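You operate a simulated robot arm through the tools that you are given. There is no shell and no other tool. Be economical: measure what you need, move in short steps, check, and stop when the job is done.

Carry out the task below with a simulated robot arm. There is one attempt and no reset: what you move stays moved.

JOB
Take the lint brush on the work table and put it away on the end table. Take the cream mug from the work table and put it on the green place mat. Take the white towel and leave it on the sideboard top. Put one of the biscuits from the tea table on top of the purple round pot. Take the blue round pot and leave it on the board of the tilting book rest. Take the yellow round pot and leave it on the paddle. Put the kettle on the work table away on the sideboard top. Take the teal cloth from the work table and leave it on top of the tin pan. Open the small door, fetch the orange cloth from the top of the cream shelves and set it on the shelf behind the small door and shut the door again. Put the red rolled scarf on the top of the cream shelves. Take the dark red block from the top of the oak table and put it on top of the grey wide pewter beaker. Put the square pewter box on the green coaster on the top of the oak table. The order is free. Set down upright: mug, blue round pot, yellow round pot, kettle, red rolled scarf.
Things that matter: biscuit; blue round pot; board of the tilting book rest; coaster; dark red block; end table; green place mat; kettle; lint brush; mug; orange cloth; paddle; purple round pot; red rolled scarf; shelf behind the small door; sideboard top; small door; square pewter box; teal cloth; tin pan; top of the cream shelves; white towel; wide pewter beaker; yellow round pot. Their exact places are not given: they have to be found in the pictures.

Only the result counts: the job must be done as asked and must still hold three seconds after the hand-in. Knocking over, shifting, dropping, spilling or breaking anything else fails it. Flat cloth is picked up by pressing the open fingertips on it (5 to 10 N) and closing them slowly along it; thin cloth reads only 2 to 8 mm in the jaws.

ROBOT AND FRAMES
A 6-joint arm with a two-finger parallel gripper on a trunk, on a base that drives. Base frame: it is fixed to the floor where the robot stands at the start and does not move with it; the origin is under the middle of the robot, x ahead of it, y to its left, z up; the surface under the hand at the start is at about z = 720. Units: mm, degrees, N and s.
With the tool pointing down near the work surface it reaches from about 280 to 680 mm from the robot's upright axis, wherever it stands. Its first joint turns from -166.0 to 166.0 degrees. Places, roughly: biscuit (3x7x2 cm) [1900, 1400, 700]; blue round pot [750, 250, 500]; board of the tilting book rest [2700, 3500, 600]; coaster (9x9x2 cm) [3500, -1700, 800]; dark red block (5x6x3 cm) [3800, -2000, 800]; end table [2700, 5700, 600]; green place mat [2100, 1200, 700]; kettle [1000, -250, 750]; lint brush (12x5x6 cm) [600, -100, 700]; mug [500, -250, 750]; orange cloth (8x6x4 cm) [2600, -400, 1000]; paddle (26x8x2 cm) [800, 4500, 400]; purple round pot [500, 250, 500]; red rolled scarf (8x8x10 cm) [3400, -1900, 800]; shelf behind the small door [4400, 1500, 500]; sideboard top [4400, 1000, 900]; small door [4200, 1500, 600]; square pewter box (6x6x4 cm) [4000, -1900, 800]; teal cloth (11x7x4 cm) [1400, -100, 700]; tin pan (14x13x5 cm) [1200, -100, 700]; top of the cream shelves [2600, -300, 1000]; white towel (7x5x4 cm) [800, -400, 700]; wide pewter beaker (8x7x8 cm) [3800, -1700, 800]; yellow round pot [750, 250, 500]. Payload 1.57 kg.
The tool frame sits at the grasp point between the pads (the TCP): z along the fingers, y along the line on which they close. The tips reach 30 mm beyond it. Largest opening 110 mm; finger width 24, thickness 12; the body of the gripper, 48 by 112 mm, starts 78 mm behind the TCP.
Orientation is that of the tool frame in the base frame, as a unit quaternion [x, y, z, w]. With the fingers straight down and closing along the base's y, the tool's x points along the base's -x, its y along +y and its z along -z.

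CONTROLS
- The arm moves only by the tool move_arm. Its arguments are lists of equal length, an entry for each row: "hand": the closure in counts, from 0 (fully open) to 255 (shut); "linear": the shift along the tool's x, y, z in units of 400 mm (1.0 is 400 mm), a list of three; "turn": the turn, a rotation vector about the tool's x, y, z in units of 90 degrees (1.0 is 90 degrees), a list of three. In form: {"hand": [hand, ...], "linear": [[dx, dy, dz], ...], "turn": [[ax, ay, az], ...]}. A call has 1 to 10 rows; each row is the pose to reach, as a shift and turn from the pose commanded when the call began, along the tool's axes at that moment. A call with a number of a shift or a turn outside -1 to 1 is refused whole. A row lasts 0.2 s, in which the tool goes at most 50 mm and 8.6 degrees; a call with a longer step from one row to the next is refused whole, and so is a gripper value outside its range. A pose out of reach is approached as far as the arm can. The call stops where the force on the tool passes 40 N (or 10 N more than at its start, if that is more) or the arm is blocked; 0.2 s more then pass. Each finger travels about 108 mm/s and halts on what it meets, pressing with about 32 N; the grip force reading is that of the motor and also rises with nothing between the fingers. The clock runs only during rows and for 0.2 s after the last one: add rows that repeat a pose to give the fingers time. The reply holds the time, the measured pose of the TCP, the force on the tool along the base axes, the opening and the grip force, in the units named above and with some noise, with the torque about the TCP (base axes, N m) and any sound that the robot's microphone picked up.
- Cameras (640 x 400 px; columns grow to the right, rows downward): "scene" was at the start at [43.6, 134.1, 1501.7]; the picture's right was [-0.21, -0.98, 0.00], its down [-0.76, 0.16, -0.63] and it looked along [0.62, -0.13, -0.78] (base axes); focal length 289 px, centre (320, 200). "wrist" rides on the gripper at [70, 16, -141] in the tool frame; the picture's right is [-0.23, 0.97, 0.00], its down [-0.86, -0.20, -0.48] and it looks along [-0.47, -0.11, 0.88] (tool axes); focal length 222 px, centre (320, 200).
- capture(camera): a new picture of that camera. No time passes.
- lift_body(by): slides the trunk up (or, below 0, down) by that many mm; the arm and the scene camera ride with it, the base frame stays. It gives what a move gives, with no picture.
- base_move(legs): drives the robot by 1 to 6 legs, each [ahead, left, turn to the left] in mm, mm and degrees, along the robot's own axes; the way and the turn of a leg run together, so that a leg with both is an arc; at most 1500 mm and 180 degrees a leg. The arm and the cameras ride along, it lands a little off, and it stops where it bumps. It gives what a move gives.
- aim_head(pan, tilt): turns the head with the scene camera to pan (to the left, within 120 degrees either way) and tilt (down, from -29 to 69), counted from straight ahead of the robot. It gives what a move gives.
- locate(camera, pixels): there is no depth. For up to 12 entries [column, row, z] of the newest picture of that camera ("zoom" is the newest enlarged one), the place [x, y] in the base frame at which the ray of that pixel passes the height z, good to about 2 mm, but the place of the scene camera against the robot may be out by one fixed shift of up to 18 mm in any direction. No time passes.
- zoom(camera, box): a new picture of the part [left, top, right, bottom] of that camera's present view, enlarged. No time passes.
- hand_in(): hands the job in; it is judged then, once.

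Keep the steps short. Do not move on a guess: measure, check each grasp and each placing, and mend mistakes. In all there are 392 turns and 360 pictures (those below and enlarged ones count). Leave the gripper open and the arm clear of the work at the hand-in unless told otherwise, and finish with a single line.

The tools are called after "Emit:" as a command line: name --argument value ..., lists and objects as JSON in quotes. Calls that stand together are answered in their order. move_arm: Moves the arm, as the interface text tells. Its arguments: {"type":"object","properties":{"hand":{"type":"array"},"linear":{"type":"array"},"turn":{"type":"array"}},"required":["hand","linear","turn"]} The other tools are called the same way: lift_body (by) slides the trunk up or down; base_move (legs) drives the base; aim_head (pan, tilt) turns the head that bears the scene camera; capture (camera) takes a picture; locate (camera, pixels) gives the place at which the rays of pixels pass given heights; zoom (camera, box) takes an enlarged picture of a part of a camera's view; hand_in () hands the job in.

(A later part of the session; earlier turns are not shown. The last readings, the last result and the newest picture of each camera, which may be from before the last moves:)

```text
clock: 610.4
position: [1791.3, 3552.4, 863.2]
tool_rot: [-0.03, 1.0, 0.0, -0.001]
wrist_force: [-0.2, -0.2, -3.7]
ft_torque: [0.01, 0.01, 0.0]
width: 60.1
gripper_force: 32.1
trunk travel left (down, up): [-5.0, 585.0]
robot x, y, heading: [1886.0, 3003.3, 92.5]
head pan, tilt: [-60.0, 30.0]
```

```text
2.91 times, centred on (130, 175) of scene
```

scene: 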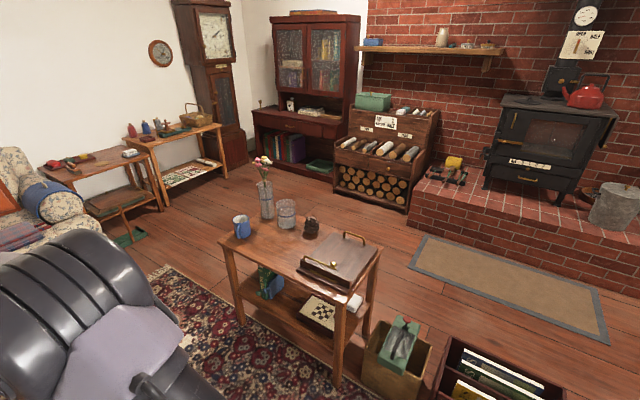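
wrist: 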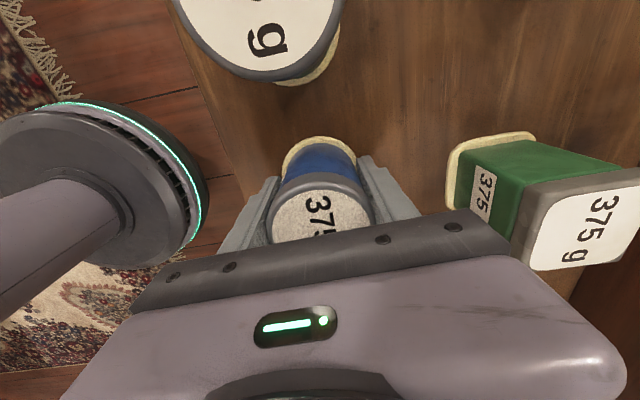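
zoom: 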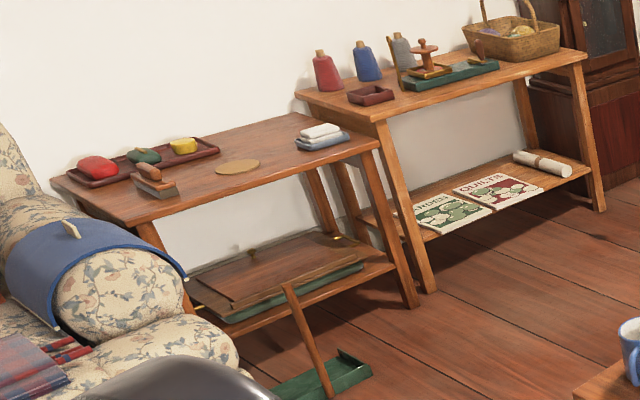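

The book rest stands at the near end of that table. Face it: turn to heading 0 and move to (2080,3450).

Emit:
base_move --legs '[[0, 0, -92.5], [0, 440, 0], [140, 0, 0]]'

Emit:
aim_head --pan 0 --tilt 48

Emit:
capture --camera "scene"

Emit:
capture --camera "wrist"

```text
clock: 617.9
position: [2575.3, 3516.8, 863.0]
tool_rot: [0.7, 0.714, -0.001, -0.001]
wrist_force: [0.2, -0.7, -3.7]
ft_torque: [0.01, 0.02, 0.04]
width: 60.2
gripper_force: 32.3
trunk travel left (down, up): [-5.0, 585.0]
robot x, y, heading: [2024.1, 3447.4, 0.2]
head pan, tilt: [-60.0, 30.0]
```

```text
clock: 619.2
position: [2574.9, 3517.0, 863.1]
tool_rot: [0.7, 0.714, 0.0, -0.001]
wrist_force: [0.7, 1.1, -2.7]
ft_torque: [0.0, -0.01, 0.0]
width: 60.2
gripper_force: 31.8
trunk travel left (down, up): [-5.0, 585.0]
robot x, y, heading: [2024.5, 3449.9, 0.1]
head pan, tilt: [0.0, 48.0]
```

```text
119 pictures are left
```

scene: 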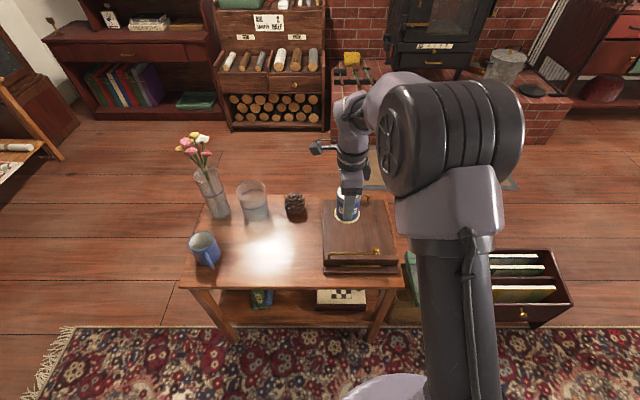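

```text
118 pictures are left
```

wrist: 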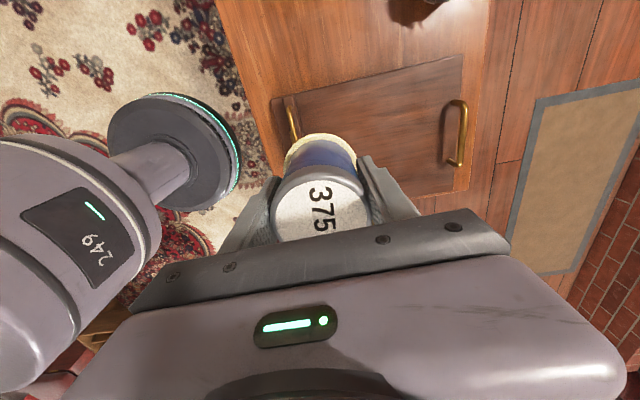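

Emit:
locate --camera "wrist" --pixels '[[285, 97, 640], [463, 58, 640], [463, 192, 640], [293, 118, 650], [460, 135, 660], [375, 130, 640], [375, 130, 660]]'

Emit:
locate --camera "scene" --pixels '[[322, 202, 640], [322, 262, 640], [398, 262, 640], [360, 235, 640], [322, 262, 620], [322, 202, 660]]'

Emit:
zoom --camera "scene" --box '[300, 180, 430, 290]'

```text
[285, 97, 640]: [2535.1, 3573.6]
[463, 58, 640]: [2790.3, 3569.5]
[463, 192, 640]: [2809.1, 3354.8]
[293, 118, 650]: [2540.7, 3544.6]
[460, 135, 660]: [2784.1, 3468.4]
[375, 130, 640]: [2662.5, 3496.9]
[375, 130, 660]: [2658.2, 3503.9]
```

```text
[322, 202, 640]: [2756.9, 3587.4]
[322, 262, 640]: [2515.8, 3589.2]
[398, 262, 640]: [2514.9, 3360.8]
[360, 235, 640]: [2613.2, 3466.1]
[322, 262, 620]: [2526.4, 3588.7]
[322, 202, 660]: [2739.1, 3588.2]
```

```text
3.64 times, centred on (365, 235) of scene
```

zoom: 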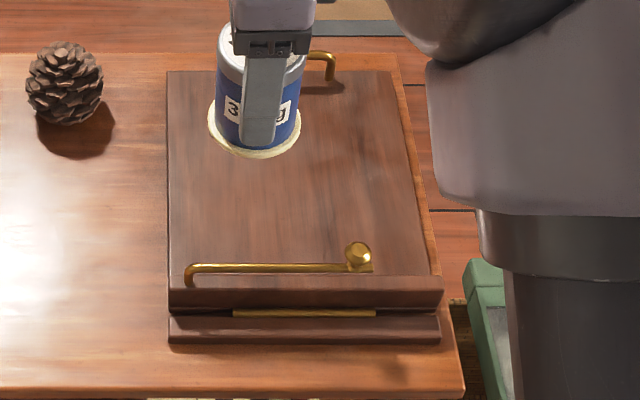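

The board lies flat (hinge and brass bar along its front edge). I drive 80 mm ahead and lower the pot on its middle, ≈(2678,3468).

Emit:
base_move --legs '[[80, 0, 0]]'

Emit:
move_arm --hand '[255, 255, 255, 255, 255]' --linear '[[-0.06, 0.03, 0], [-0.1225, 0.055, 0.02], [-0.1225, 0.055, 0.12], [-0.1225, 0.055, 0.22], [-0.1225, 0.055, 0.3]]' --turn '[[0, 0, 0], [0, 0, 0], [0, 0, 0], [0, 0, 0], [0, 0, 0]]'

Emit:
capture --camera "wrist"

Emit:
capture --camera "scene"

Emit:
zoom --camera "scene" --box '[290, 170, 430, 300]'

```text
clock: 620.3
position: [2656.2, 3515.7, 862.4]
tool_rot: [0.701, 0.713, 0.0, -0.002]
wrist_force: [0.2, -0.1, -3.7]
ft_torque: [0.04, 0.0, -0.01]
width: 60.4
gripper_force: 31.9
trunk travel left (down, up): [-5.0, 585.0]
robot x, y, heading: [2102.4, 3438.0, -0.3]
head pan, tilt: [0.0, 48.0]
```

```text
clock: 621.5
position: [2678.8, 3468.6, 743.6]
tool_rot: [0.701, 0.713, 0.0, 0.0]
wrist_force: [0.8, 0.5, -3.6]
ft_torque: [0.0, -0.02, 0.01]
width: 60.2
gripper_force: 32.7
trunk travel left (down, up): [-5.0, 585.0]
robot x, y, heading: [2105.4, 3445.5, -0.3]
head pan, tilt: [0.0, 48.0]
```

```text
116 pictures are left
```

wrist: 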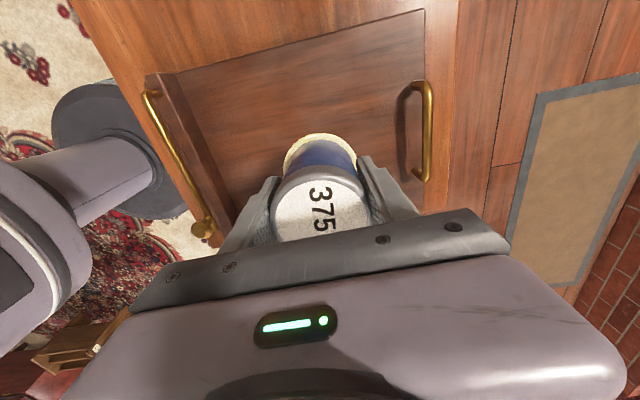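

```text
115 pictures are left
```

scene: 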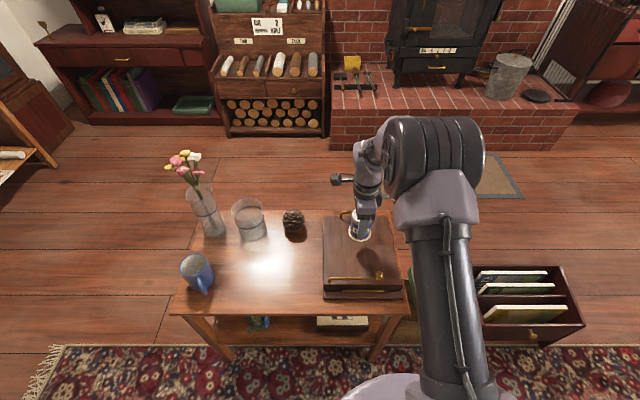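

```text
3.08 times, centred on (360, 235) of scene
```

zoom: 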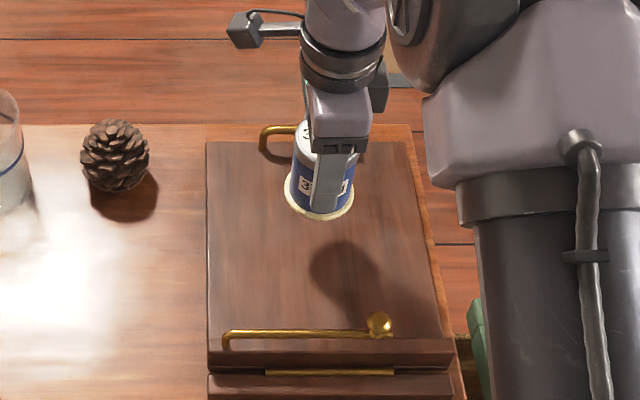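

Emit:
move_arm --hand '[255, 255, 255, 255, 255, 255, 255, 255, 255, 255]' --linear '[[0, 0, 0.015], [0, 0, 0.03], [0, 0, 0.045], [0, 0, 0.06], [0, 0, 0.075], [0, 0, 0.087], [0, 0, 0.099], [0, 0, 0.111], [0, 0, 0.123], [0, 0, 0.135]]' --turn '[[0, 0, 0], [0, 0, 0], [0, 0, 0], [0, 0, 0], [0, 0, 0], [0, 0, 0], [0, 0, 0], [0, 0, 0], [0, 0, 0], [0, 0, 0]]'

```text
clock: 623.7
position: [2678.2, 3466.7, 688.0]
tool_rot: [0.701, 0.713, 0.0, -0.002]
wrist_force: [0.2, -0.3, -3.7]
ft_torque: [0.03, 0.02, 0.0]
width: 60.2
gripper_force: 31.9
trunk travel left (down, up): [-5.0, 585.0]
robot x, y, heading: [2102.1, 3445.5, -0.4]
head pan, tilt: [0.0, 48.0]
```

Emit:
move_arm --hand '[255, 255, 255, 255, 255, 255, 255, 255, 255, 255]' --linear '[[0, 0, 0.012], [0, 0, 0.024], [0, 0, 0.036], [0, 0, 0.048], [0, 0, 0.06], [0, 0, 0.07], [0, 0, 0.08], [0, 0, 0.09], [0, 0, 0.1], [0, 0, 0.11]]' --turn '[[0, 0, 0], [0, 0, 0], [0, 0, 0], [0, 0, 0], [0, 0, 0], [0, 0, 0], [0, 0, 0], [0, 0, 0], [0, 0, 0], [0, 0, 0]]'

Emit:
zoom --camera "scene" --box '[290, 170, 430, 300]'

```text
clock: 625.1
position: [2678.4, 3467.2, 665.1]
tool_rot: [0.702, 0.712, 0.001, 0.001]
wrist_force: [-8.1, -1.6, 22.2]
ft_torque: [-0.15, 0.96, -0.02]
width: 60.0
gripper_force: 32.8
trunk travel left (down, up): [-5.0, 585.0]
robot x, y, heading: [2108.4, 3446.6, -0.0]
head pan, tilt: [0.0, 48.0]
stopped in row 6: the force on the tool passed its limit at 42 N (the readings are from after the stop); the commanded pose is now the measured one
```

```text
3.08 times, centred on (360, 235) of scene
```

zoom: 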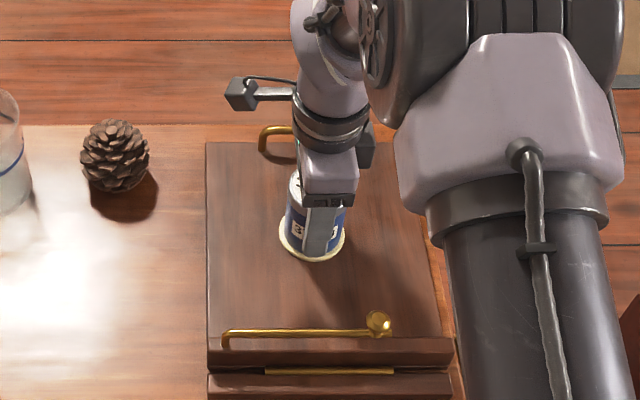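

Pot is on the middle of the board. Release and rise.

Emit:
move_arm --hand '[210, 150, 90, 50, 50, 50, 50, 50]' --linear '[[0, 0, -0.004], [0, 0, -0.005], [0, 0, -0.005], [0, 0, -0.005], [0, 0, -0.1], [0, 0, -0.22], [0, 0, -0.34], [0, 0, -0.46]]' --turn '[[0, 0, 0], [0, 0, 0], [0, 0, 0], [0, 0, 0], [0, 0, 0], [0, 0, 0], [0, 0, 0], [0, 0, 0]]'

Emit:
capture --camera "scene"

Emit:
zoom --camera "scene" --box '[290, 170, 430, 300]'

```text
clock: 626.9
position: [2678.0, 3466.7, 848.2]
tool_rot: [0.701, 0.714, 0.001, -0.001]
wrist_force: [0.0, 0.0, -0.1]
ft_torque: [0.04, 0.0, 0.02]
width: 88.4
gripper_force: 0.1
trunk travel left (down, up): [-5.0, 585.0]
robot x, y, heading: [2104.4, 3444.6, -0.1]
head pan, tilt: [0.0, 48.0]
```

```text
112 pictures are left
```

scene: 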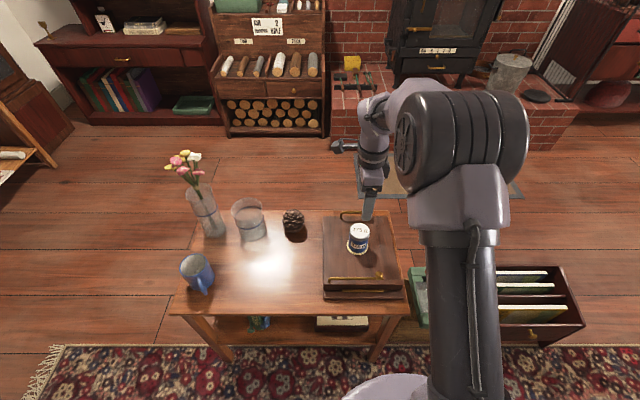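

```text
3.08 times, centred on (360, 235) of scene
```

zoom: 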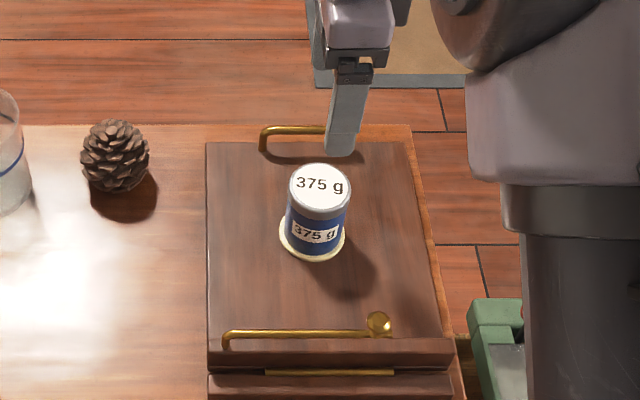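

Blue pot stands on the board. Before leaving, look at the end table's surroundings.

Emit:
aim_head --pan 68 --tilt 25

Emit:
capture --camera "scene"

Emit:
zoom --camera "scene" --box '[230, 70, 480, 240]'

Emit:
locate --camera "scene" --pixels '[[288, 128, 600], [330, 135, 600], [370, 130, 600], [430, 112, 700], [260, 230, 0], [330, 200, 0], [390, 200, 0], [300, 250, 0]]'

```text
clock: 628.2
position: [2678.9, 3466.7, 848.4]
tool_rot: [0.701, 0.713, 0.001, 0.0]
wrist_force: [0.9, 0.4, 0.0]
ft_torque: [-0.01, -0.02, -0.02]
width: 88.4
gripper_force: 0.1
trunk travel left (down, up): [-5.0, 585.0]
robot x, y, heading: [2108.0, 3443.3, -0.1]
head pan, tilt: [68.0, 25.0]
```

```text
110 pictures are left
```

scene: 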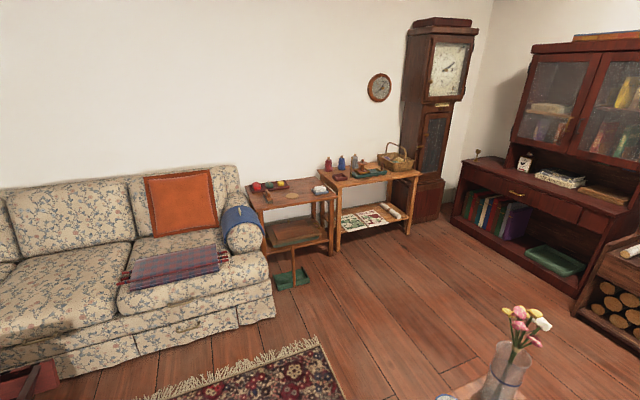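

```text
2.35 times, centred on (355, 155) of scene
```

zoom: 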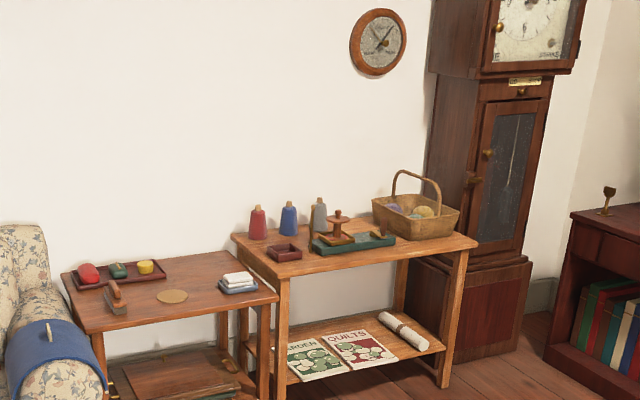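

```text
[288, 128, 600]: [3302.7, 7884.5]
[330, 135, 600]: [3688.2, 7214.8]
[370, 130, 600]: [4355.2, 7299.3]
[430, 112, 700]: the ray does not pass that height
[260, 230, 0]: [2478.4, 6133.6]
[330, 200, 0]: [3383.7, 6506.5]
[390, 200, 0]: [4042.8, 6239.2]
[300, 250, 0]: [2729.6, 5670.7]
```

Emit:
locate --camera "scene" --pixels '[[262, 212, 600], [336, 198, 600], [248, 188, 600], [315, 178, 600], [305, 195, 600], [344, 188, 700], [418, 174, 700], [290, 285, 0], [335, 255, 0], [275, 315, 0], [300, 340, 0]]'

```text
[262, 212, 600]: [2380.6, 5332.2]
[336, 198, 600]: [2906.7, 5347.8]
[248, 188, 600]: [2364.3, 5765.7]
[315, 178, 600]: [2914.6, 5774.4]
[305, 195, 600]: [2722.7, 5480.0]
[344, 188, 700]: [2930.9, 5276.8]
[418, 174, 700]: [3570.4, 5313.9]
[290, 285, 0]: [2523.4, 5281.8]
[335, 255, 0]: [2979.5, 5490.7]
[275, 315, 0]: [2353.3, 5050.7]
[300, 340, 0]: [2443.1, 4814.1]
```

End table noted: x 2370–2910, front edge y≈5340, z≈600. Now drive back for the mug and brush, in stages with heading corrections.

Emit:
base_move --legs '[[-150, 0, 0], [0, -440, 0], [-1400, 0, 0]]'

```text
clock: 638.4
position: [1154.0, 3025.5, 848.2]
tool_rot: [0.701, 0.713, 0.001, 0.0]
wrist_force: [-0.6, 0.8, -0.5]
ft_torque: [0.01, -0.02, -0.01]
width: 88.2
gripper_force: 0.1
trunk travel left (down, up): [-5.0, 585.0]
robot x, y, heading: [574.5, 3001.9, -0.4]
head pan, tilt: [68.0, 25.0]
```

Emit:
base_move --legs '[[-640, 0, 0], [0, 0, -89.6]]'

Emit:
aim_head --pan 0 --tilt 30

Emit:
capture --camera "scene"

```text
clock: 645.8
position: [-46.2, 2428.5, 848.6]
tool_rot: [1.0, 0.009, 0.002, 0.0]
wrist_force: [0.9, 0.2, 0.6]
ft_torque: [-0.03, -0.01, -0.03]
width: 88.4
gripper_force: 0.1
trunk travel left (down, up): [-5.0, 585.0]
robot x, y, heading: [-70.2, 3006.5, -90.2]
head pan, tilt: [68.0, 25.0]
```

```text
clock: 647.2
position: [-45.8, 2427.4, 847.2]
tool_rot: [1.0, 0.009, 0.001, 0.001]
wrist_force: [0.1, -0.5, -0.3]
ft_torque: [-0.01, 0.02, 0.0]
width: 88.4
gripper_force: 0.0
trunk travel left (down, up): [-5.0, 585.0]
robot x, y, heading: [-65.2, 3003.0, -90.1]
head pan, tilt: [0.0, 30.0]
```

```text
108 pictures are left
```

scene: 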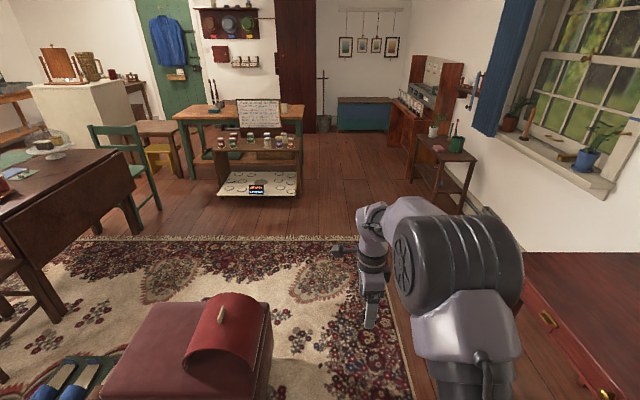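

Emit:
base_move --legs '[[1500, 0, 0]]'

Emit:
base_move --legs '[[1500, 0, 0], [0, 0, 90]]'

Emit:
aim_head --pan 0 --tilt 50

Emit:
capture --camera "scene"

```text
clock: 654.6
position: [-48.3, 930.2, 847.9]
tool_rot: [1.0, 0.009, 0.001, 0.001]
wrist_force: [1.6, -0.4, -0.7]
ft_torque: [0.03, 0.02, -0.02]
width: 88.4
gripper_force: 0.1
trunk travel left (down, up): [-5.0, 585.0]
robot x, y, heading: [-71.1, 1506.0, -90.1]
head pan, tilt: [0.0, 30.0]
```

```text
clock: 666.0
position: [504.1, 20.9, 847.4]
tool_rot: [0.693, 0.721, 0.001, -0.001]
wrist_force: [0.9, -0.2, -1.2]
ft_torque: [0.04, 0.0, 0.0]
width: 88.7
gripper_force: 0.1
trunk travel left (down, up): [-5.0, 585.0]
robot x, y, heading: [-69.2, -12.2, 1.2]
head pan, tilt: [0.0, 30.0]
```

```text
clock: 666.8
position: [503.3, 20.7, 849.0]
tool_rot: [0.693, 0.721, 0.001, 0.0]
wrist_force: [0.4, -0.3, -1.0]
ft_torque: [0.0, -0.02, 0.03]
width: 88.4
gripper_force: 0.0
trunk travel left (down, up): [-5.0, 585.0]
robot x, y, heading: [-70.7, -12.6, 1.3]
head pan, tilt: [0.0, 50.0]
```

```text
107 pictures are left
```

scene: 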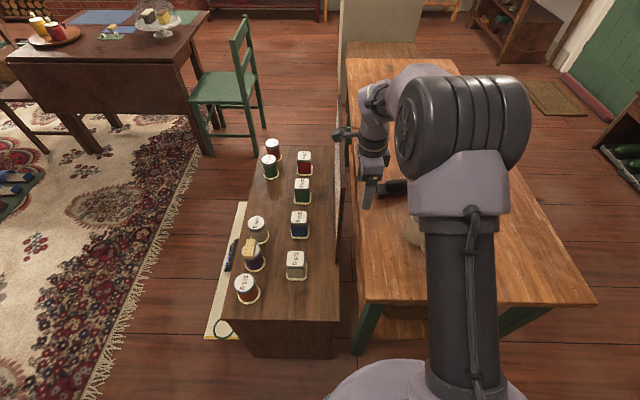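

Emit:
capture --camera "wrist"

Emit:
lift_body --by 150

Emit:
capture --camera "wrist"

```text
106 pictures are left
```

wrist: 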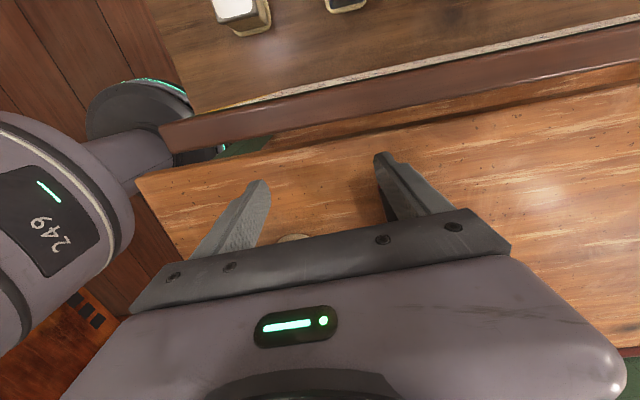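

```text
clock: 668.6
position: [503.4, 22.7, 997.9]
tool_rot: [0.694, 0.72, 0.001, -0.001]
wrist_force: [0.0, 0.1, 0.1]
ft_torque: [0.04, 0.02, 0.02]
width: 88.3
gripper_force: 0.0
trunk travel left (down, up): [-155.0, 435.0]
robot x, y, heading: [-69.4, -12.6, 0.9]
head pan, tilt: [0.0, 50.0]
```

```text
105 pictures are left
```

wrist: 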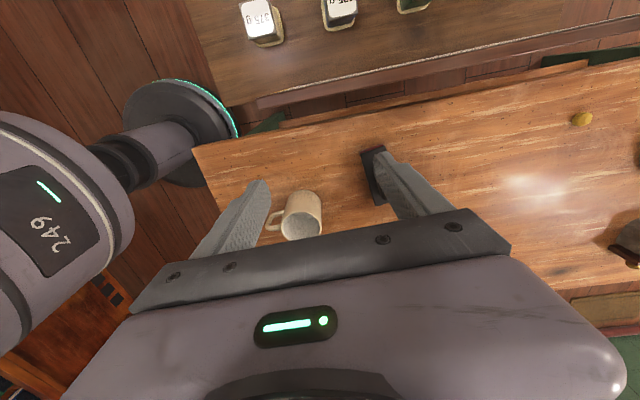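

Emit:
move_arm --hand '[0, 0, 0, 0, 0, 0, 0, 0, 0, 0]' --linear '[[-0.03, -0.02, -0.01], [-0.06, -0.04, -0.02], [-0.09, -0.06, -0.03], [-0.12, -0.08, -0.04], [-0.15, -0.1, -0.05], [-0.18, -0.12, -0.06], [-0.21, -0.14, -0.07], [-0.24, -0.16, -0.08], [-0.27, -0.18, -0.09], [-0.3, -0.2, -0.1]]' --turn '[[0, 0, -0.095], [0, 0, -0.19], [0, 0, -0.285], [0, 0, -0.38], [0, 0, -0.475], [0, 0, -0.57], [0, 0, -0.665], [0, 0, -0.76], [0, 0, -0.855], [0, 0, -0.95]]'

Emit:
capture --camera "wrist"

Emit:
zoom --camera "wrist" --box '[220, 40, 420, 190]'

```text
clock: 670.8
position: [426.8, -102.4, 1039.3]
tool_rot: [0.02, 1.0, 0.001, 0.0]
wrist_force: [-0.4, -0.2, 0.2]
ft_torque: [0.02, -0.05, -0.03]
width: 109.9
gripper_force: 0.1
trunk travel left (down, up): [-155.0, 435.0]
robot x, y, heading: [-71.2, -12.5, 1.2]
head pan, tilt: [0.0, 50.0]
```

```text
104 pictures are left
```

wrist: 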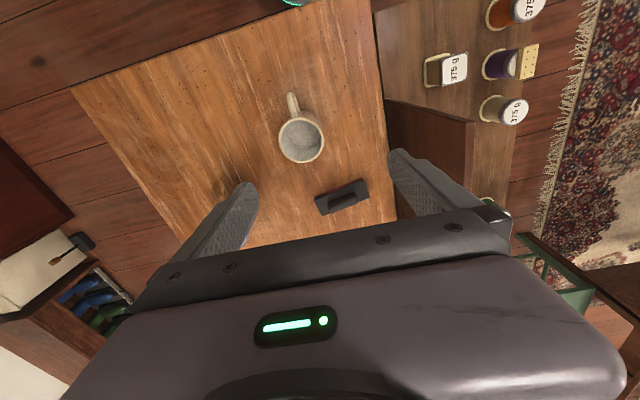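

```text
2.67 times, centred on (320, 115) of wrist
```

zoom: 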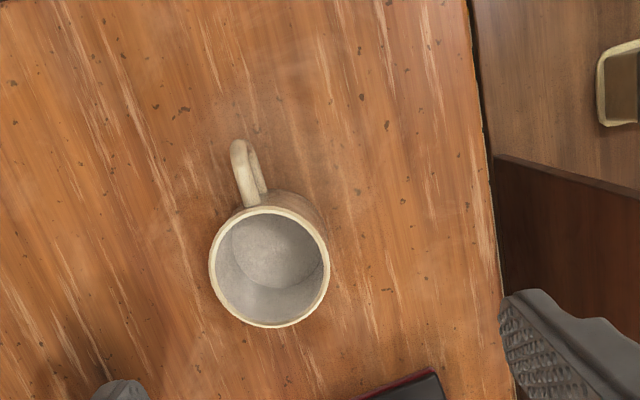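

Emit:
locate --camera "zoom" --pixels '[[208, 266, 810], [330, 266, 810], [269, 208, 810], [269, 328, 810], [245, 145, 780], [255, 200, 780], [360, 396, 760], [445, 385, 760]]'

Emit:
locate --camera "wrist" --pixels '[[315, 193, 760], [360, 178, 760], [370, 197, 760], [322, 215, 760], [342, 196, 770]]'

```text
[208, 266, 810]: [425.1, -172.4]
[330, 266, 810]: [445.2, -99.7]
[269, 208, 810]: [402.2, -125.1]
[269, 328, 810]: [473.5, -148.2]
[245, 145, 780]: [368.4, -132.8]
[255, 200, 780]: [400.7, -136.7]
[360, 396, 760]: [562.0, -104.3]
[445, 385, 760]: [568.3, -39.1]
```

```text
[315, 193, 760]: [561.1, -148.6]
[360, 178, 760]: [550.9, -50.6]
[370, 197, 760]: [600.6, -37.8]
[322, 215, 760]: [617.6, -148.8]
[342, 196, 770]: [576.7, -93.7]
```

Mug: centre ≈(437,-136), Ø75, handle toward -x. Descend with fingers along y and grip the body.

Emit:
move_arm --hand '[0, 0, 0, 0, 0, 0, 0, 0]' --linear '[[-0.015, -0.04, 0.05], [-0.029, -0.083, 0.12], [-0.029, -0.083, 0.22], [-0.029, -0.083, 0.32], [-0.029, -0.083, 0.42], [-0.029, -0.083, 0.52], [-0.029, -0.083, 0.6], [-0.029, -0.083, 0.67]]' --turn '[[0, 0, -0.025], [0, 0, -0.025], [0, 0, -0.025], [0, 0, -0.025], [0, 0, -0.025], [0, 0, -0.025], [0, 0, -0.025], [0, 0, -0.025]]'

Emit:
capture --camera "wrist"

```text
clock: 672.6
position: [437.5, -133.2, 769.7]
tool_rot: [0.001, 1.0, 0.001, 0.001]
wrist_force: [0.7, 0.7, 0.9]
ft_torque: [-0.02, -0.02, -0.01]
width: 109.9
gripper_force: 0.0
trunk travel left (down, up): [-155.0, 435.0]
robot x, y, heading: [-71.7, -14.5, 1.2]
head pan, tilt: [0.0, 50.0]
```

```text
102 pictures are left
```

wrist: 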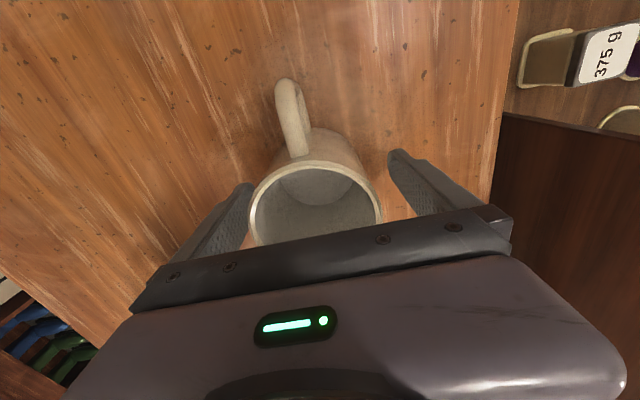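

Emit:
move_arm --hand '[120, 255, 255, 255, 255]' --linear '[[0, 0, 0], [0, 0, 0], [0, 0, 0], [0, 0, 0], [0, 0, 0]]' --turn '[[0, 0, 0], [0, 0, 0], [0, 0, 0], [0, 0, 0], [0, 0, 0]]'

Emit:
move_arm --hand '[255, 255, 255, 255, 255, 255, 255]' --linear '[[0, 0, -0.08], [0, 0, -0.18], [0, 0, -0.3], [0, 0, -0.42], [0, 0, -0.54], [0, 0, -0.66], [0, 0, -0.75]]' --turn '[[0, 0, 0], [0, 0, 0], [0, 0, 0], [0, 0, 0], [0, 0, 0], [0, 0, 0], [0, 0, 0]]'

Emit:
capture --camera "wrist"

```text
clock: 673.8
position: [436.2, -133.6, 769.6]
tool_rot: [0.001, 1.0, 0.001, 0.0]
wrist_force: [-0.3, 0.2, 0.0]
ft_torque: [-0.04, -0.02, -0.01]
width: 75.8
gripper_force: 32.5
trunk travel left (down, up): [-155.0, 435.0]
robot x, y, heading: [-71.3, -14.6, 1.3]
head pan, tilt: [0.0, 50.0]
```

```text
clock: 675.4
position: [436.8, -137.0, 1074.2]
tool_rot: [0.001, 1.0, 0.001, 0.0]
wrist_force: [0.8, -0.5, -2.5]
ft_torque: [0.03, 0.02, 0.02]
width: 75.6
gripper_force: 31.7
trunk travel left (down, up): [-155.0, 435.0]
robot x, y, heading: [-71.7, -11.8, 1.1]
head pan, tilt: [0.0, 50.0]
```

```text
101 pictures are left
```

wrist: 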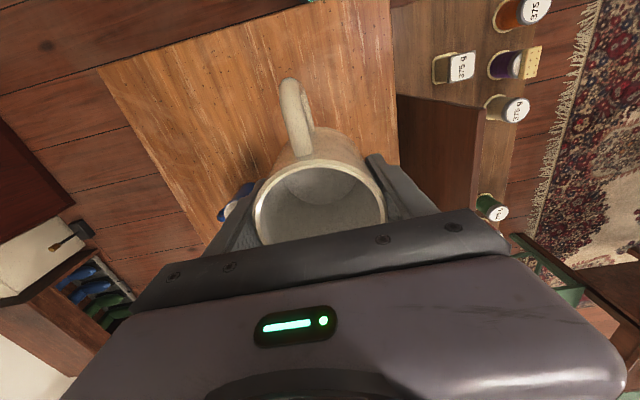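

Mug held (75.7 mm). Drive the right-hand loop to the tea table's +x end, correcting drift between stages.

Emit:
base_move --legs '[[0, -850, -1.1], [1500, 0, 0], [1500, 0, 0]]'

```text
clock: 693.9
position: [3418.3, -1043.3, 1071.8]
tool_rot: [0.021, 1.0, 0.001, 0.0]
wrist_force: [0.1, 0.0, -2.4]
ft_torque: [-0.01, 0.0, -0.01]
width: 75.4
gripper_force: 32.2
trunk travel left (down, up): [-155.0, 435.0]
robot x, y, heading: [2915.9, -895.2, -1.4]
head pan, tilt: [0.0, 50.0]
```

Emit:
base_move --legs '[[330, 0, 1.4], [0, 1500, 0], [0, 520, 0], [0, 0, 90], [0, 0, 90]]'

Emit:
aim_head --pan 0 --tilt 35

Emit:
capture --camera "scene"

```text
clock: 713.3
position: [2714.2, 1255.2, 1071.9]
tool_rot: [1.0, -0.01, 0.0, 0.001]
wrist_force: [-0.6, -0.4, -3.5]
ft_torque: [0.0, 0.03, 0.0]
width: 75.6
gripper_force: 32.1
trunk travel left (down, up): [-155.0, 435.0]
robot x, y, heading: [3221.0, 1119.2, -180.0]
head pan, tilt: [0.0, 50.0]
```

```text
clock: 714.1
position: [2714.3, 1254.2, 1072.0]
tool_rot: [1.0, -0.009, -0.001, 0.001]
wrist_force: [0.2, -0.6, -3.7]
ft_torque: [0.03, 0.01, -0.01]
width: 75.4
gripper_force: 31.8
trunk travel left (down, up): [-155.0, 435.0]
robot x, y, heading: [3221.1, 1122.3, -179.9]
head pan, tilt: [0.0, 35.0]
```

```text
100 pictures are left
```

scene: 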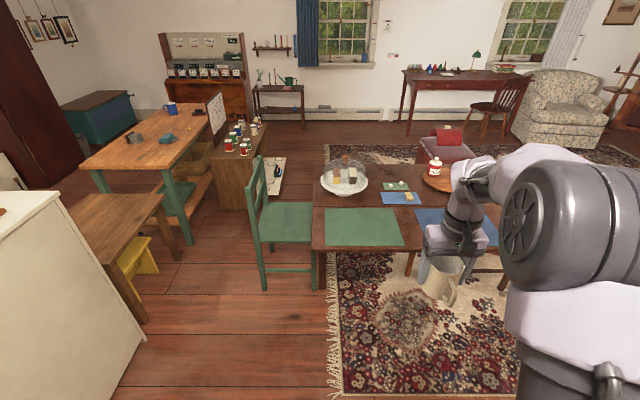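

Emit:
base_move --legs '[[600, 0, 0]]'

Emit:
capture --camera "wrist"

Emit:
capture --camera "scene"

Emit:
locate --camera "wrist" --pixels '[[320, 10, 722], [320, 60, 722], [450, 50, 722], [260, 100, 722]]'

```text
clock: 717.5
position: [2104.1, 1247.4, 1071.8]
tool_rot: [1.0, -0.007, 0.001, 0.001]
wrist_force: [0.2, 0.2, -2.8]
ft_torque: [-0.01, 0.0, 0.02]
width: 75.6
gripper_force: 32.0
trunk travel left (down, up): [-155.0, 435.0]
robot x, y, heading: [2610.1, 1118.1, -179.5]
head pan, tilt: [0.0, 35.0]
```

```text
99 pictures are left
```

wrist: 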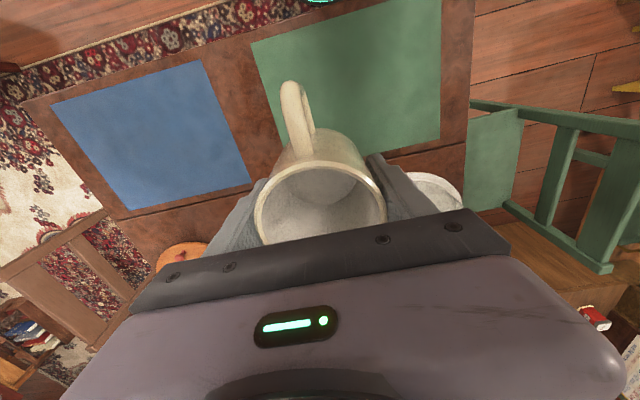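

```text
98 pictures are left
```

scene: 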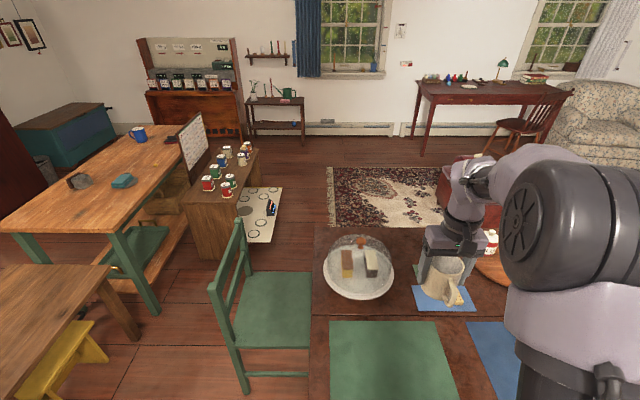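

```text
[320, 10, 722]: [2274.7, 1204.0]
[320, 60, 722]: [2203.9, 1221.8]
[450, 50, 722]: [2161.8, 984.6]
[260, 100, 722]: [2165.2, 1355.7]
```

Emit:
locate --camera "wrist" --pixels '[[252, 43, 722], [440, 2, 722], [440, 135, 722], [375, 152, 722], [271, 125, 722]]'

```text
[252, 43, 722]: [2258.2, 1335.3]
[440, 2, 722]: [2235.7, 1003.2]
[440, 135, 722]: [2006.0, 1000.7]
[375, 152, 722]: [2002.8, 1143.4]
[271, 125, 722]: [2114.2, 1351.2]
```

Mat spans x 2003–2250, y 1000–1340. Move to (2120,1182) and lower the mug.

Emit:
move_arm --hand '[255, 255, 255, 255, 255, 255, 255, 255]' --linear '[[0.02, 0.08, 0], [0.04, 0.1625, 0.02], [0.04, 0.1625, 0.14], [0.04, 0.1625, 0.26], [0.04, 0.1625, 0.38], [0.04, 0.1625, 0.5], [0.04, 0.1625, 0.61], [0.04, 0.1625, 0.69]]' --turn '[[0, 0, 0], [0, 0, 0], [0, 0, 0], [0, 0, 0], [0, 0, 0], [0, 0, 0], [0, 0, 0], [0, 0, 0]]'

Emit:
move_arm --hand '[255, 255, 255, 255, 255, 255, 255]' --linear '[[0, 0, 0.012], [0, 0, 0.022], [0, 0, 0.032], [0, 0, 0.042], [0, 0, 0.052], [0, 0, 0.06], [0, 0, 0.068]]' --turn '[[0, 0, 0], [0, 0, 0], [0, 0, 0], [0, 0, 0], [0, 0, 0], [0, 0, 0], [0, 0, 0]]'

Emit:
capture --camera "scene"

```text
clock: 719.3
position: [2115.6, 1182.3, 796.5]
tool_rot: [1.0, -0.006, -0.001, 0.0]
wrist_force: [0.1, -0.3, -3.7]
ft_torque: [0.01, 0.02, 0.01]
width: 75.7
gripper_force: 31.9
trunk travel left (down, up): [-155.0, 435.0]
robot x, y, heading: [2608.7, 1117.8, -179.4]
head pan, tilt: [0.0, 35.0]
```

```text
clock: 720.9
position: [2120.1, 1182.3, 770.5]
tool_rot: [1.0, -0.007, -0.001, 0.001]
wrist_force: [2.0, -2.0, 15.5]
ft_torque: [0.03, 0.52, 0.01]
width: 75.6
gripper_force: 31.7
trunk travel left (down, up): [-155.0, 435.0]
robot x, y, heading: [2609.7, 1116.6, -179.4]
head pan, tilt: [0.0, 35.0]
```

```text
97 pictures are left
```

scene: 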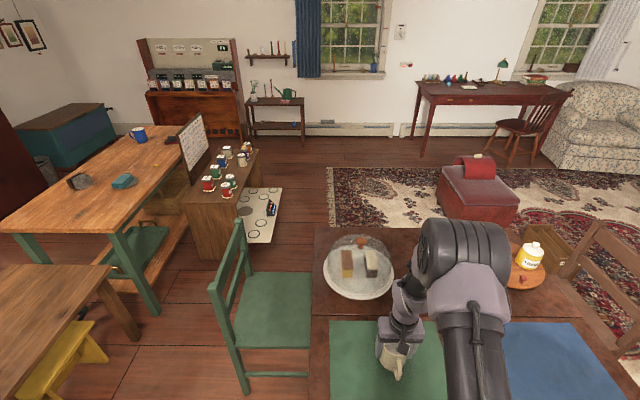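

Contact (15 N) on the mat. Release and rise.

Emit:
move_arm --hand '[180, 100, 30, 0, 0, 0, 0, 0, 0]' --linear '[[0, 0, -0.003], [0, 0, -0.003], [0, 0, -0.003], [0, 0, -0.003], [0, 0, -0.1], [0, 0, -0.22], [0, 0, -0.34], [0, 0, -0.46], [0, 0, -0.58]]' --turn '[[0, 0, 0], [0, 0, 0], [0, 0, 0], [0, 0, 0], [0, 0, 0], [0, 0, 0], [0, 0, 0], [0, 0, 0], [0, 0, 0]]'

Emit:
capture --camera "wrist"

```text
clock: 722.9
position: [2119.8, 1182.4, 1005.1]
tool_rot: [1.0, -0.007, 0.0, 0.0]
wrist_force: [-0.8, 0.0, 0.7]
ft_torque: [0.01, -0.04, -0.02]
width: 110.0
gripper_force: 0.2
trunk travel left (down, up): [-155.0, 435.0]
robot x, y, heading: [2608.0, 1116.2, -179.5]
head pan, tilt: [0.0, 35.0]
```

```text
96 pictures are left
```

wrist: 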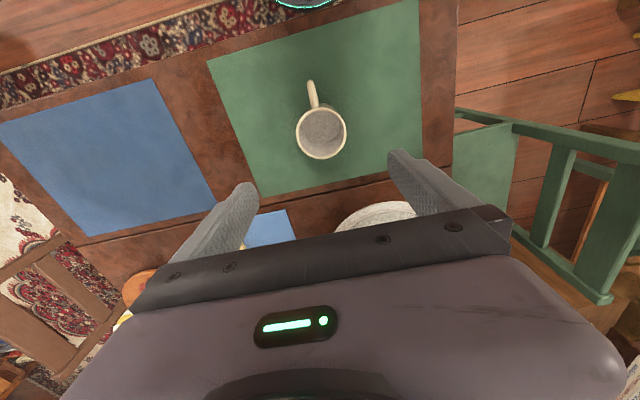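

Mug stands on the green mat. Last the lint brush: drive back to the right side of the work table at x≈590.

Emit:
base_move --legs '[[-640, 0, -0.5], [0, 0, 90], [1500, 0, 0], [520, 0, 0]]'

Emit:
base_move --legs '[[0, 0, -90], [1300, 0, 0]]'

```text
clock: 740.1
position: [3227.3, -1402.4, 1004.0]
tool_rot: [0.709, 0.705, 0.0, 0.001]
wrist_force: [0.7, -0.3, -0.2]
ft_torque: [0.04, 0.0, -0.02]
width: 109.9
gripper_force: 0.1
trunk travel left (down, up): [-155.0, 435.0]
robot x, y, heading: [3286.2, -907.6, -88.9]
head pan, tilt: [0.0, 35.0]
```

```text
clock: 750.4
position: [1487.4, -886.1, 1004.5]
tool_rot: [1.0, 0.001, 0.0, 0.001]
wrist_force: [0.7, 0.3, 0.6]
ft_torque: [0.0, -0.02, -0.01]
width: 110.1
gripper_force: 0.1
trunk travel left (down, up): [-155.0, 435.0]
robot x, y, heading: [1978.7, -945.5, -178.5]
head pan, tilt: [0.0, 35.0]
```

Emit:
base_move --legs '[[1330, 0, -1.5], [0, 0, -90], [160, 0, 0]]'

Emit:
capture --camera "wrist"

Emit:
aim_head --pan 0 --tilt 50

Emit:
capture --camera "scene"

```text
clock: 762.1
position: [729.0, -310.7, 1003.1]
tool_rot: [-0.688, 0.726, 0.001, 0.0]
wrist_force: [0.9, -0.6, 0.0]
ft_torque: [0.0, -0.02, -0.01]
width: 110.2
gripper_force: 0.1
trunk travel left (down, up): [-155.0, 435.0]
robot x, y, heading: [643.9, -798.1, 88.2]
head pan, tilt: [0.0, 35.0]
```

```text
95 pictures are left
```

wrist: 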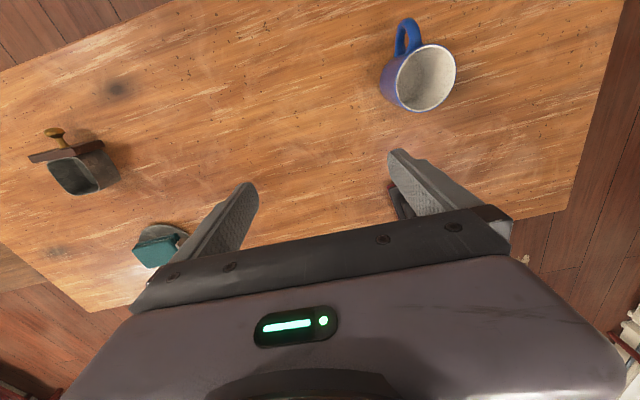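

```text
clock: 762.9
position: [730.1, -310.4, 1003.2]
tool_rot: [-0.687, 0.726, 0.0, -0.001]
wrist_force: [0.0, 0.9, 1.4]
ft_torque: [0.01, 0.01, 0.01]
width: 110.1
gripper_force: 0.0
trunk travel left (down, up): [-155.0, 435.0]
robot x, y, heading: [643.5, -798.6, 88.2]
head pan, tilt: [0.0, 50.0]
```

```text
94 pictures are left
```

scene: 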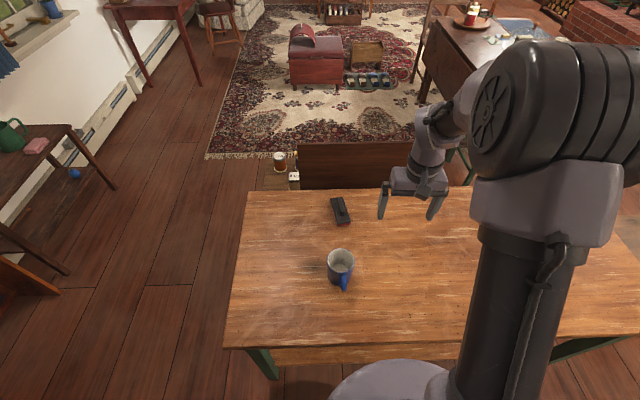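

Emit:
base_move --legs '[[55, 95, 1.8]]'

Emit:
move_arm --hand '[0, 0, 0, 0, 0]' --linear '[[-0.08, 0.03, 0.0], [-0.16, 0.06, 0.0], [-0.24, 0.09, 0.02], [-0.32, 0.12, 0.06], [-0.38, 0.144, 0.12]]' --turn '[[0, 0, 0], [0, 0, 0], [0, 0, 0], [0, 0, 0], [0, 0, 0]]'

Emit:
capture --camera "wrist"

Emit:
zoom --camera "wrist" --box '[220, 80, 420, 230]'

```text
clock: 764.0
position: [620.5, -250.3, 1003.5]
tool_rot: [-0.699, 0.715, 0.001, 0.0]
wrist_force: [0.1, 0.3, 0.5]
ft_torque: [-0.05, 0.01, 0.03]
width: 110.1
gripper_force: 0.1
trunk travel left (down, up): [-155.0, 435.0]
robot x, y, heading: [549.6, -738.7, 89.6]
head pan, tilt: [0.0, 50.0]
```

```text
clock: 765.2
position: [567.3, -96.8, 957.1]
tool_rot: [-0.698, 0.716, 0.0, -0.001]
wrist_force: [-0.7, -0.1, -0.4]
ft_torque: [-0.01, 0.04, 0.02]
width: 109.9
gripper_force: 0.1
trunk travel left (down, up): [-155.0, 435.0]
robot x, y, heading: [549.0, -740.9, 89.9]
head pan, tilt: [0.0, 50.0]
```

```text
93 pictures are left
```

wrist: 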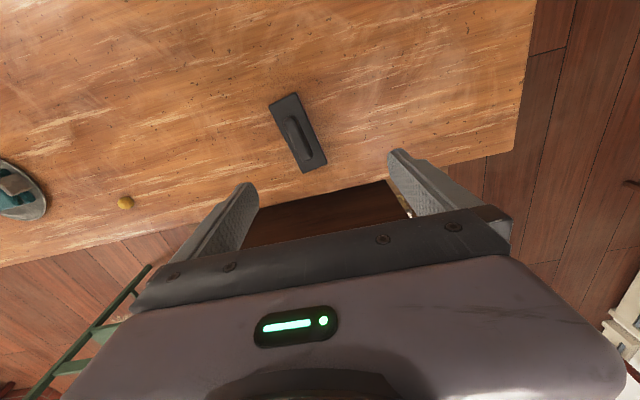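

```text
2.67 times, centred on (320, 155) of wrist
```

zoom: 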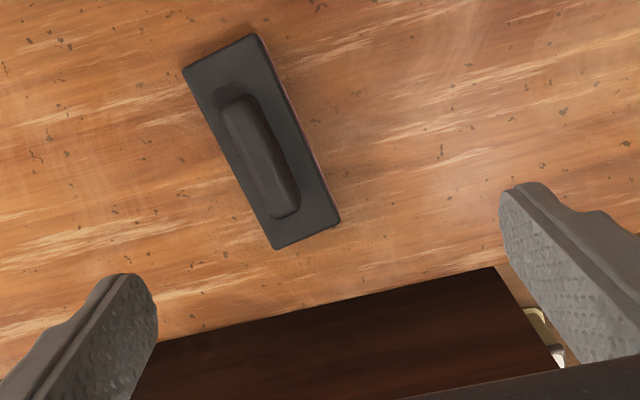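

Emit:
locate --camera "zoom" --pixels '[[183, 72, 745], [255, 33, 745], [341, 220, 745], [273, 250, 745], [245, 115, 780], [285, 205, 780]]'

```text
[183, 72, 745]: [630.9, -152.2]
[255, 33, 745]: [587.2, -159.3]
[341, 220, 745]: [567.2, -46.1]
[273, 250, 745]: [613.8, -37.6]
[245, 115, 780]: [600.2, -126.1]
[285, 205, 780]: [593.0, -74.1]
```

Brush centre ≈(600,-99), turned 9°. Descend aligned and grip across its width.

Emit:
move_arm --hand '[0, 0, 0, 0, 0, 0, 255, 255, 255, 255]' --linear '[[0.001, -0.04, 0.06], [0.003, -0.0825, 0.14], [0.003, -0.0825, 0.24], [0.003, -0.0825, 0.34], [0.003, -0.0825, 0.44], [0.003, -0.0825, 0.5025], [0.003, -0.0825, 0.5025], [0.003, -0.0825, 0.5025], [0.003, -0.0825, 0.5025], [0.003, -0.0825, 0.5025]]' --turn '[[0, 0, -0.06], [0, 0, -0.119], [0, 0, -0.119], [0, 0, -0.119], [0, 0, -0.119], [0, 0, -0.119], [0, 0, -0.119], [0, 0, -0.119], [0, 0, -0.119], [0, 0, -0.119]]'

Emit:
capture --camera "wrist"

```text
clock: 767.5
position: [599.0, -99.5, 755.0]
tool_rot: [0.763, -0.647, -0.001, 0.0]
wrist_force: [0.0, 1.1, -0.3]
ft_torque: [0.04, -0.01, 0.01]
width: 47.2
gripper_force: 31.9
trunk travel left (down, up): [-155.0, 435.0]
robot x, y, heading: [547.7, -743.9, 89.9]
head pan, tilt: [0.0, 50.0]
```

```text
91 pictures are left
```

wrist: 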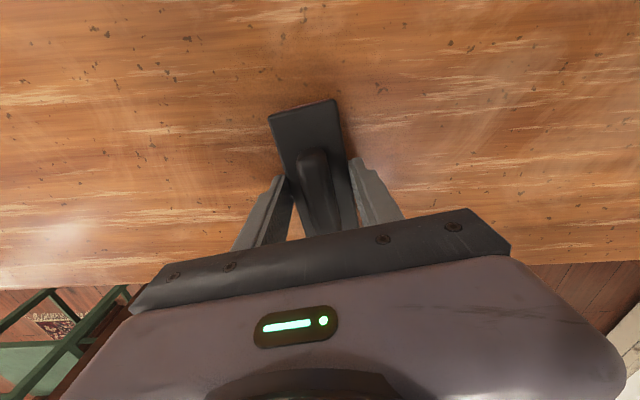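

Brush held (47 mm). Lift, retract, and start the drive (right loop, then north).

Emit:
move_arm --hand '[255, 255, 255, 255, 255, 255, 255, 255, 255, 255]' --linear '[[0, 0, -0.1], [0, 0, -0.22], [0, 0, -0.34], [0, 0, -0.46], [0, 0, -0.58], [0, 0, -0.7], [0.1, 0, -0.72], [0.2, 0, -0.72], [0.3, 0, -0.72], [0.38, 0, -0.72]]' --turn '[[0, 0, 0], [0, 0, 0], [0, 0, 0], [0, 0, 0], [0, 0, 0], [0, 0, 0], [0, 0, 0], [0, 0, 0], [0, 0, 0], [0, 0, 0]]'

Emit:
base_move --legs '[[-160, 0, 0], [0, 0, -89.9], [1400, 0, 0], [1390, 0, 0]]'

```text
clock: 769.6
position: [625.0, -252.4, 1041.1]
tool_rot: [0.763, -0.647, -0.001, 0.0]
wrist_force: [-0.5, 0.4, -0.3]
ft_torque: [0.0, -0.04, -0.03]
width: 47.5
gripper_force: 31.4
trunk travel left (down, up): [-155.0, 435.0]
robot x, y, heading: [553.7, -742.1, 89.7]
head pan, tilt: [0.0, 50.0]
```

```text
clock: 788.1
position: [3828.0, -989.5, 1042.4]
tool_rot: [-0.078, 0.997, 0.0, 0.0]
wrist_force: [0.2, -0.7, -0.1]
ft_torque: [-0.04, 0.03, -0.03]
width: 47.5
gripper_force: 31.9
trunk travel left (down, up): [-155.0, 435.0]
robot x, y, heading: [3337.8, -906.9, -0.9]
head pan, tilt: [0.0, 50.0]
```

Emit:
base_move --legs '[[0, 0, 90.9], [1500, 0, 0], [1300, 0, 0]]'

Emit:
aim_head --pan 0 --tilt 30

Emit:
capture --camera "scene"

Emit:
locate --camera "scene" --pixels '[[250, 300, 0], [320, 250, 0], [400, 300, 0], [180, 200, 0], [450, 220, 0], [320, 180, 0]]'

```text
clock: 805.3
position: [3465.4, 2350.1, 1041.6]
tool_rot: [0.763, -0.646, -0.002, 0.0]
wrist_force: [0.5, 0.0, -0.2]
ft_torque: [0.0, 0.06, -0.02]
width: 47.3
gripper_force: 32.1
trunk travel left (down, up): [-155.0, 435.0]
robot x, y, heading: [3391.4, 1858.7, 90.1]
head pan, tilt: [0.0, 50.0]
```

```text
clock: 806.1
position: [3465.2, 2350.6, 1041.9]
tool_rot: [0.763, -0.646, -0.002, 0.001]
wrist_force: [-0.5, -0.6, -0.6]
ft_torque: [0.01, -0.01, 0.01]
width: 47.4
gripper_force: 32.3
trunk travel left (down, up): [-155.0, 435.0]
robot x, y, heading: [3389.3, 1855.9, 89.7]
head pan, tilt: [0.0, 30.0]
```

```text
90 pictures are left
```

scene: 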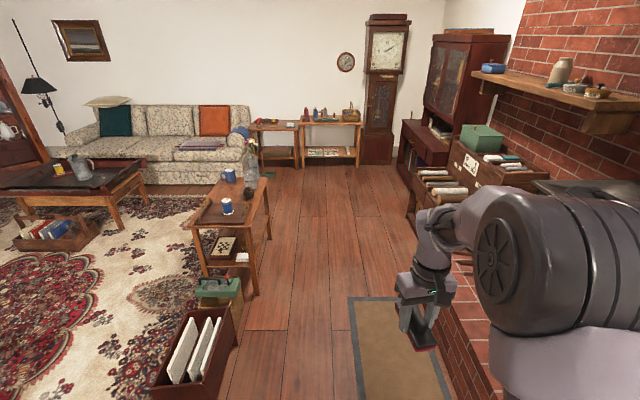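

```text
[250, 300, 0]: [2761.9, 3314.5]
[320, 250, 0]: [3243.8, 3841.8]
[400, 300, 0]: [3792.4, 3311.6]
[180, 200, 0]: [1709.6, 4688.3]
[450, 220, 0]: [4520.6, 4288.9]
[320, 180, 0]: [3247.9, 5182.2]
```

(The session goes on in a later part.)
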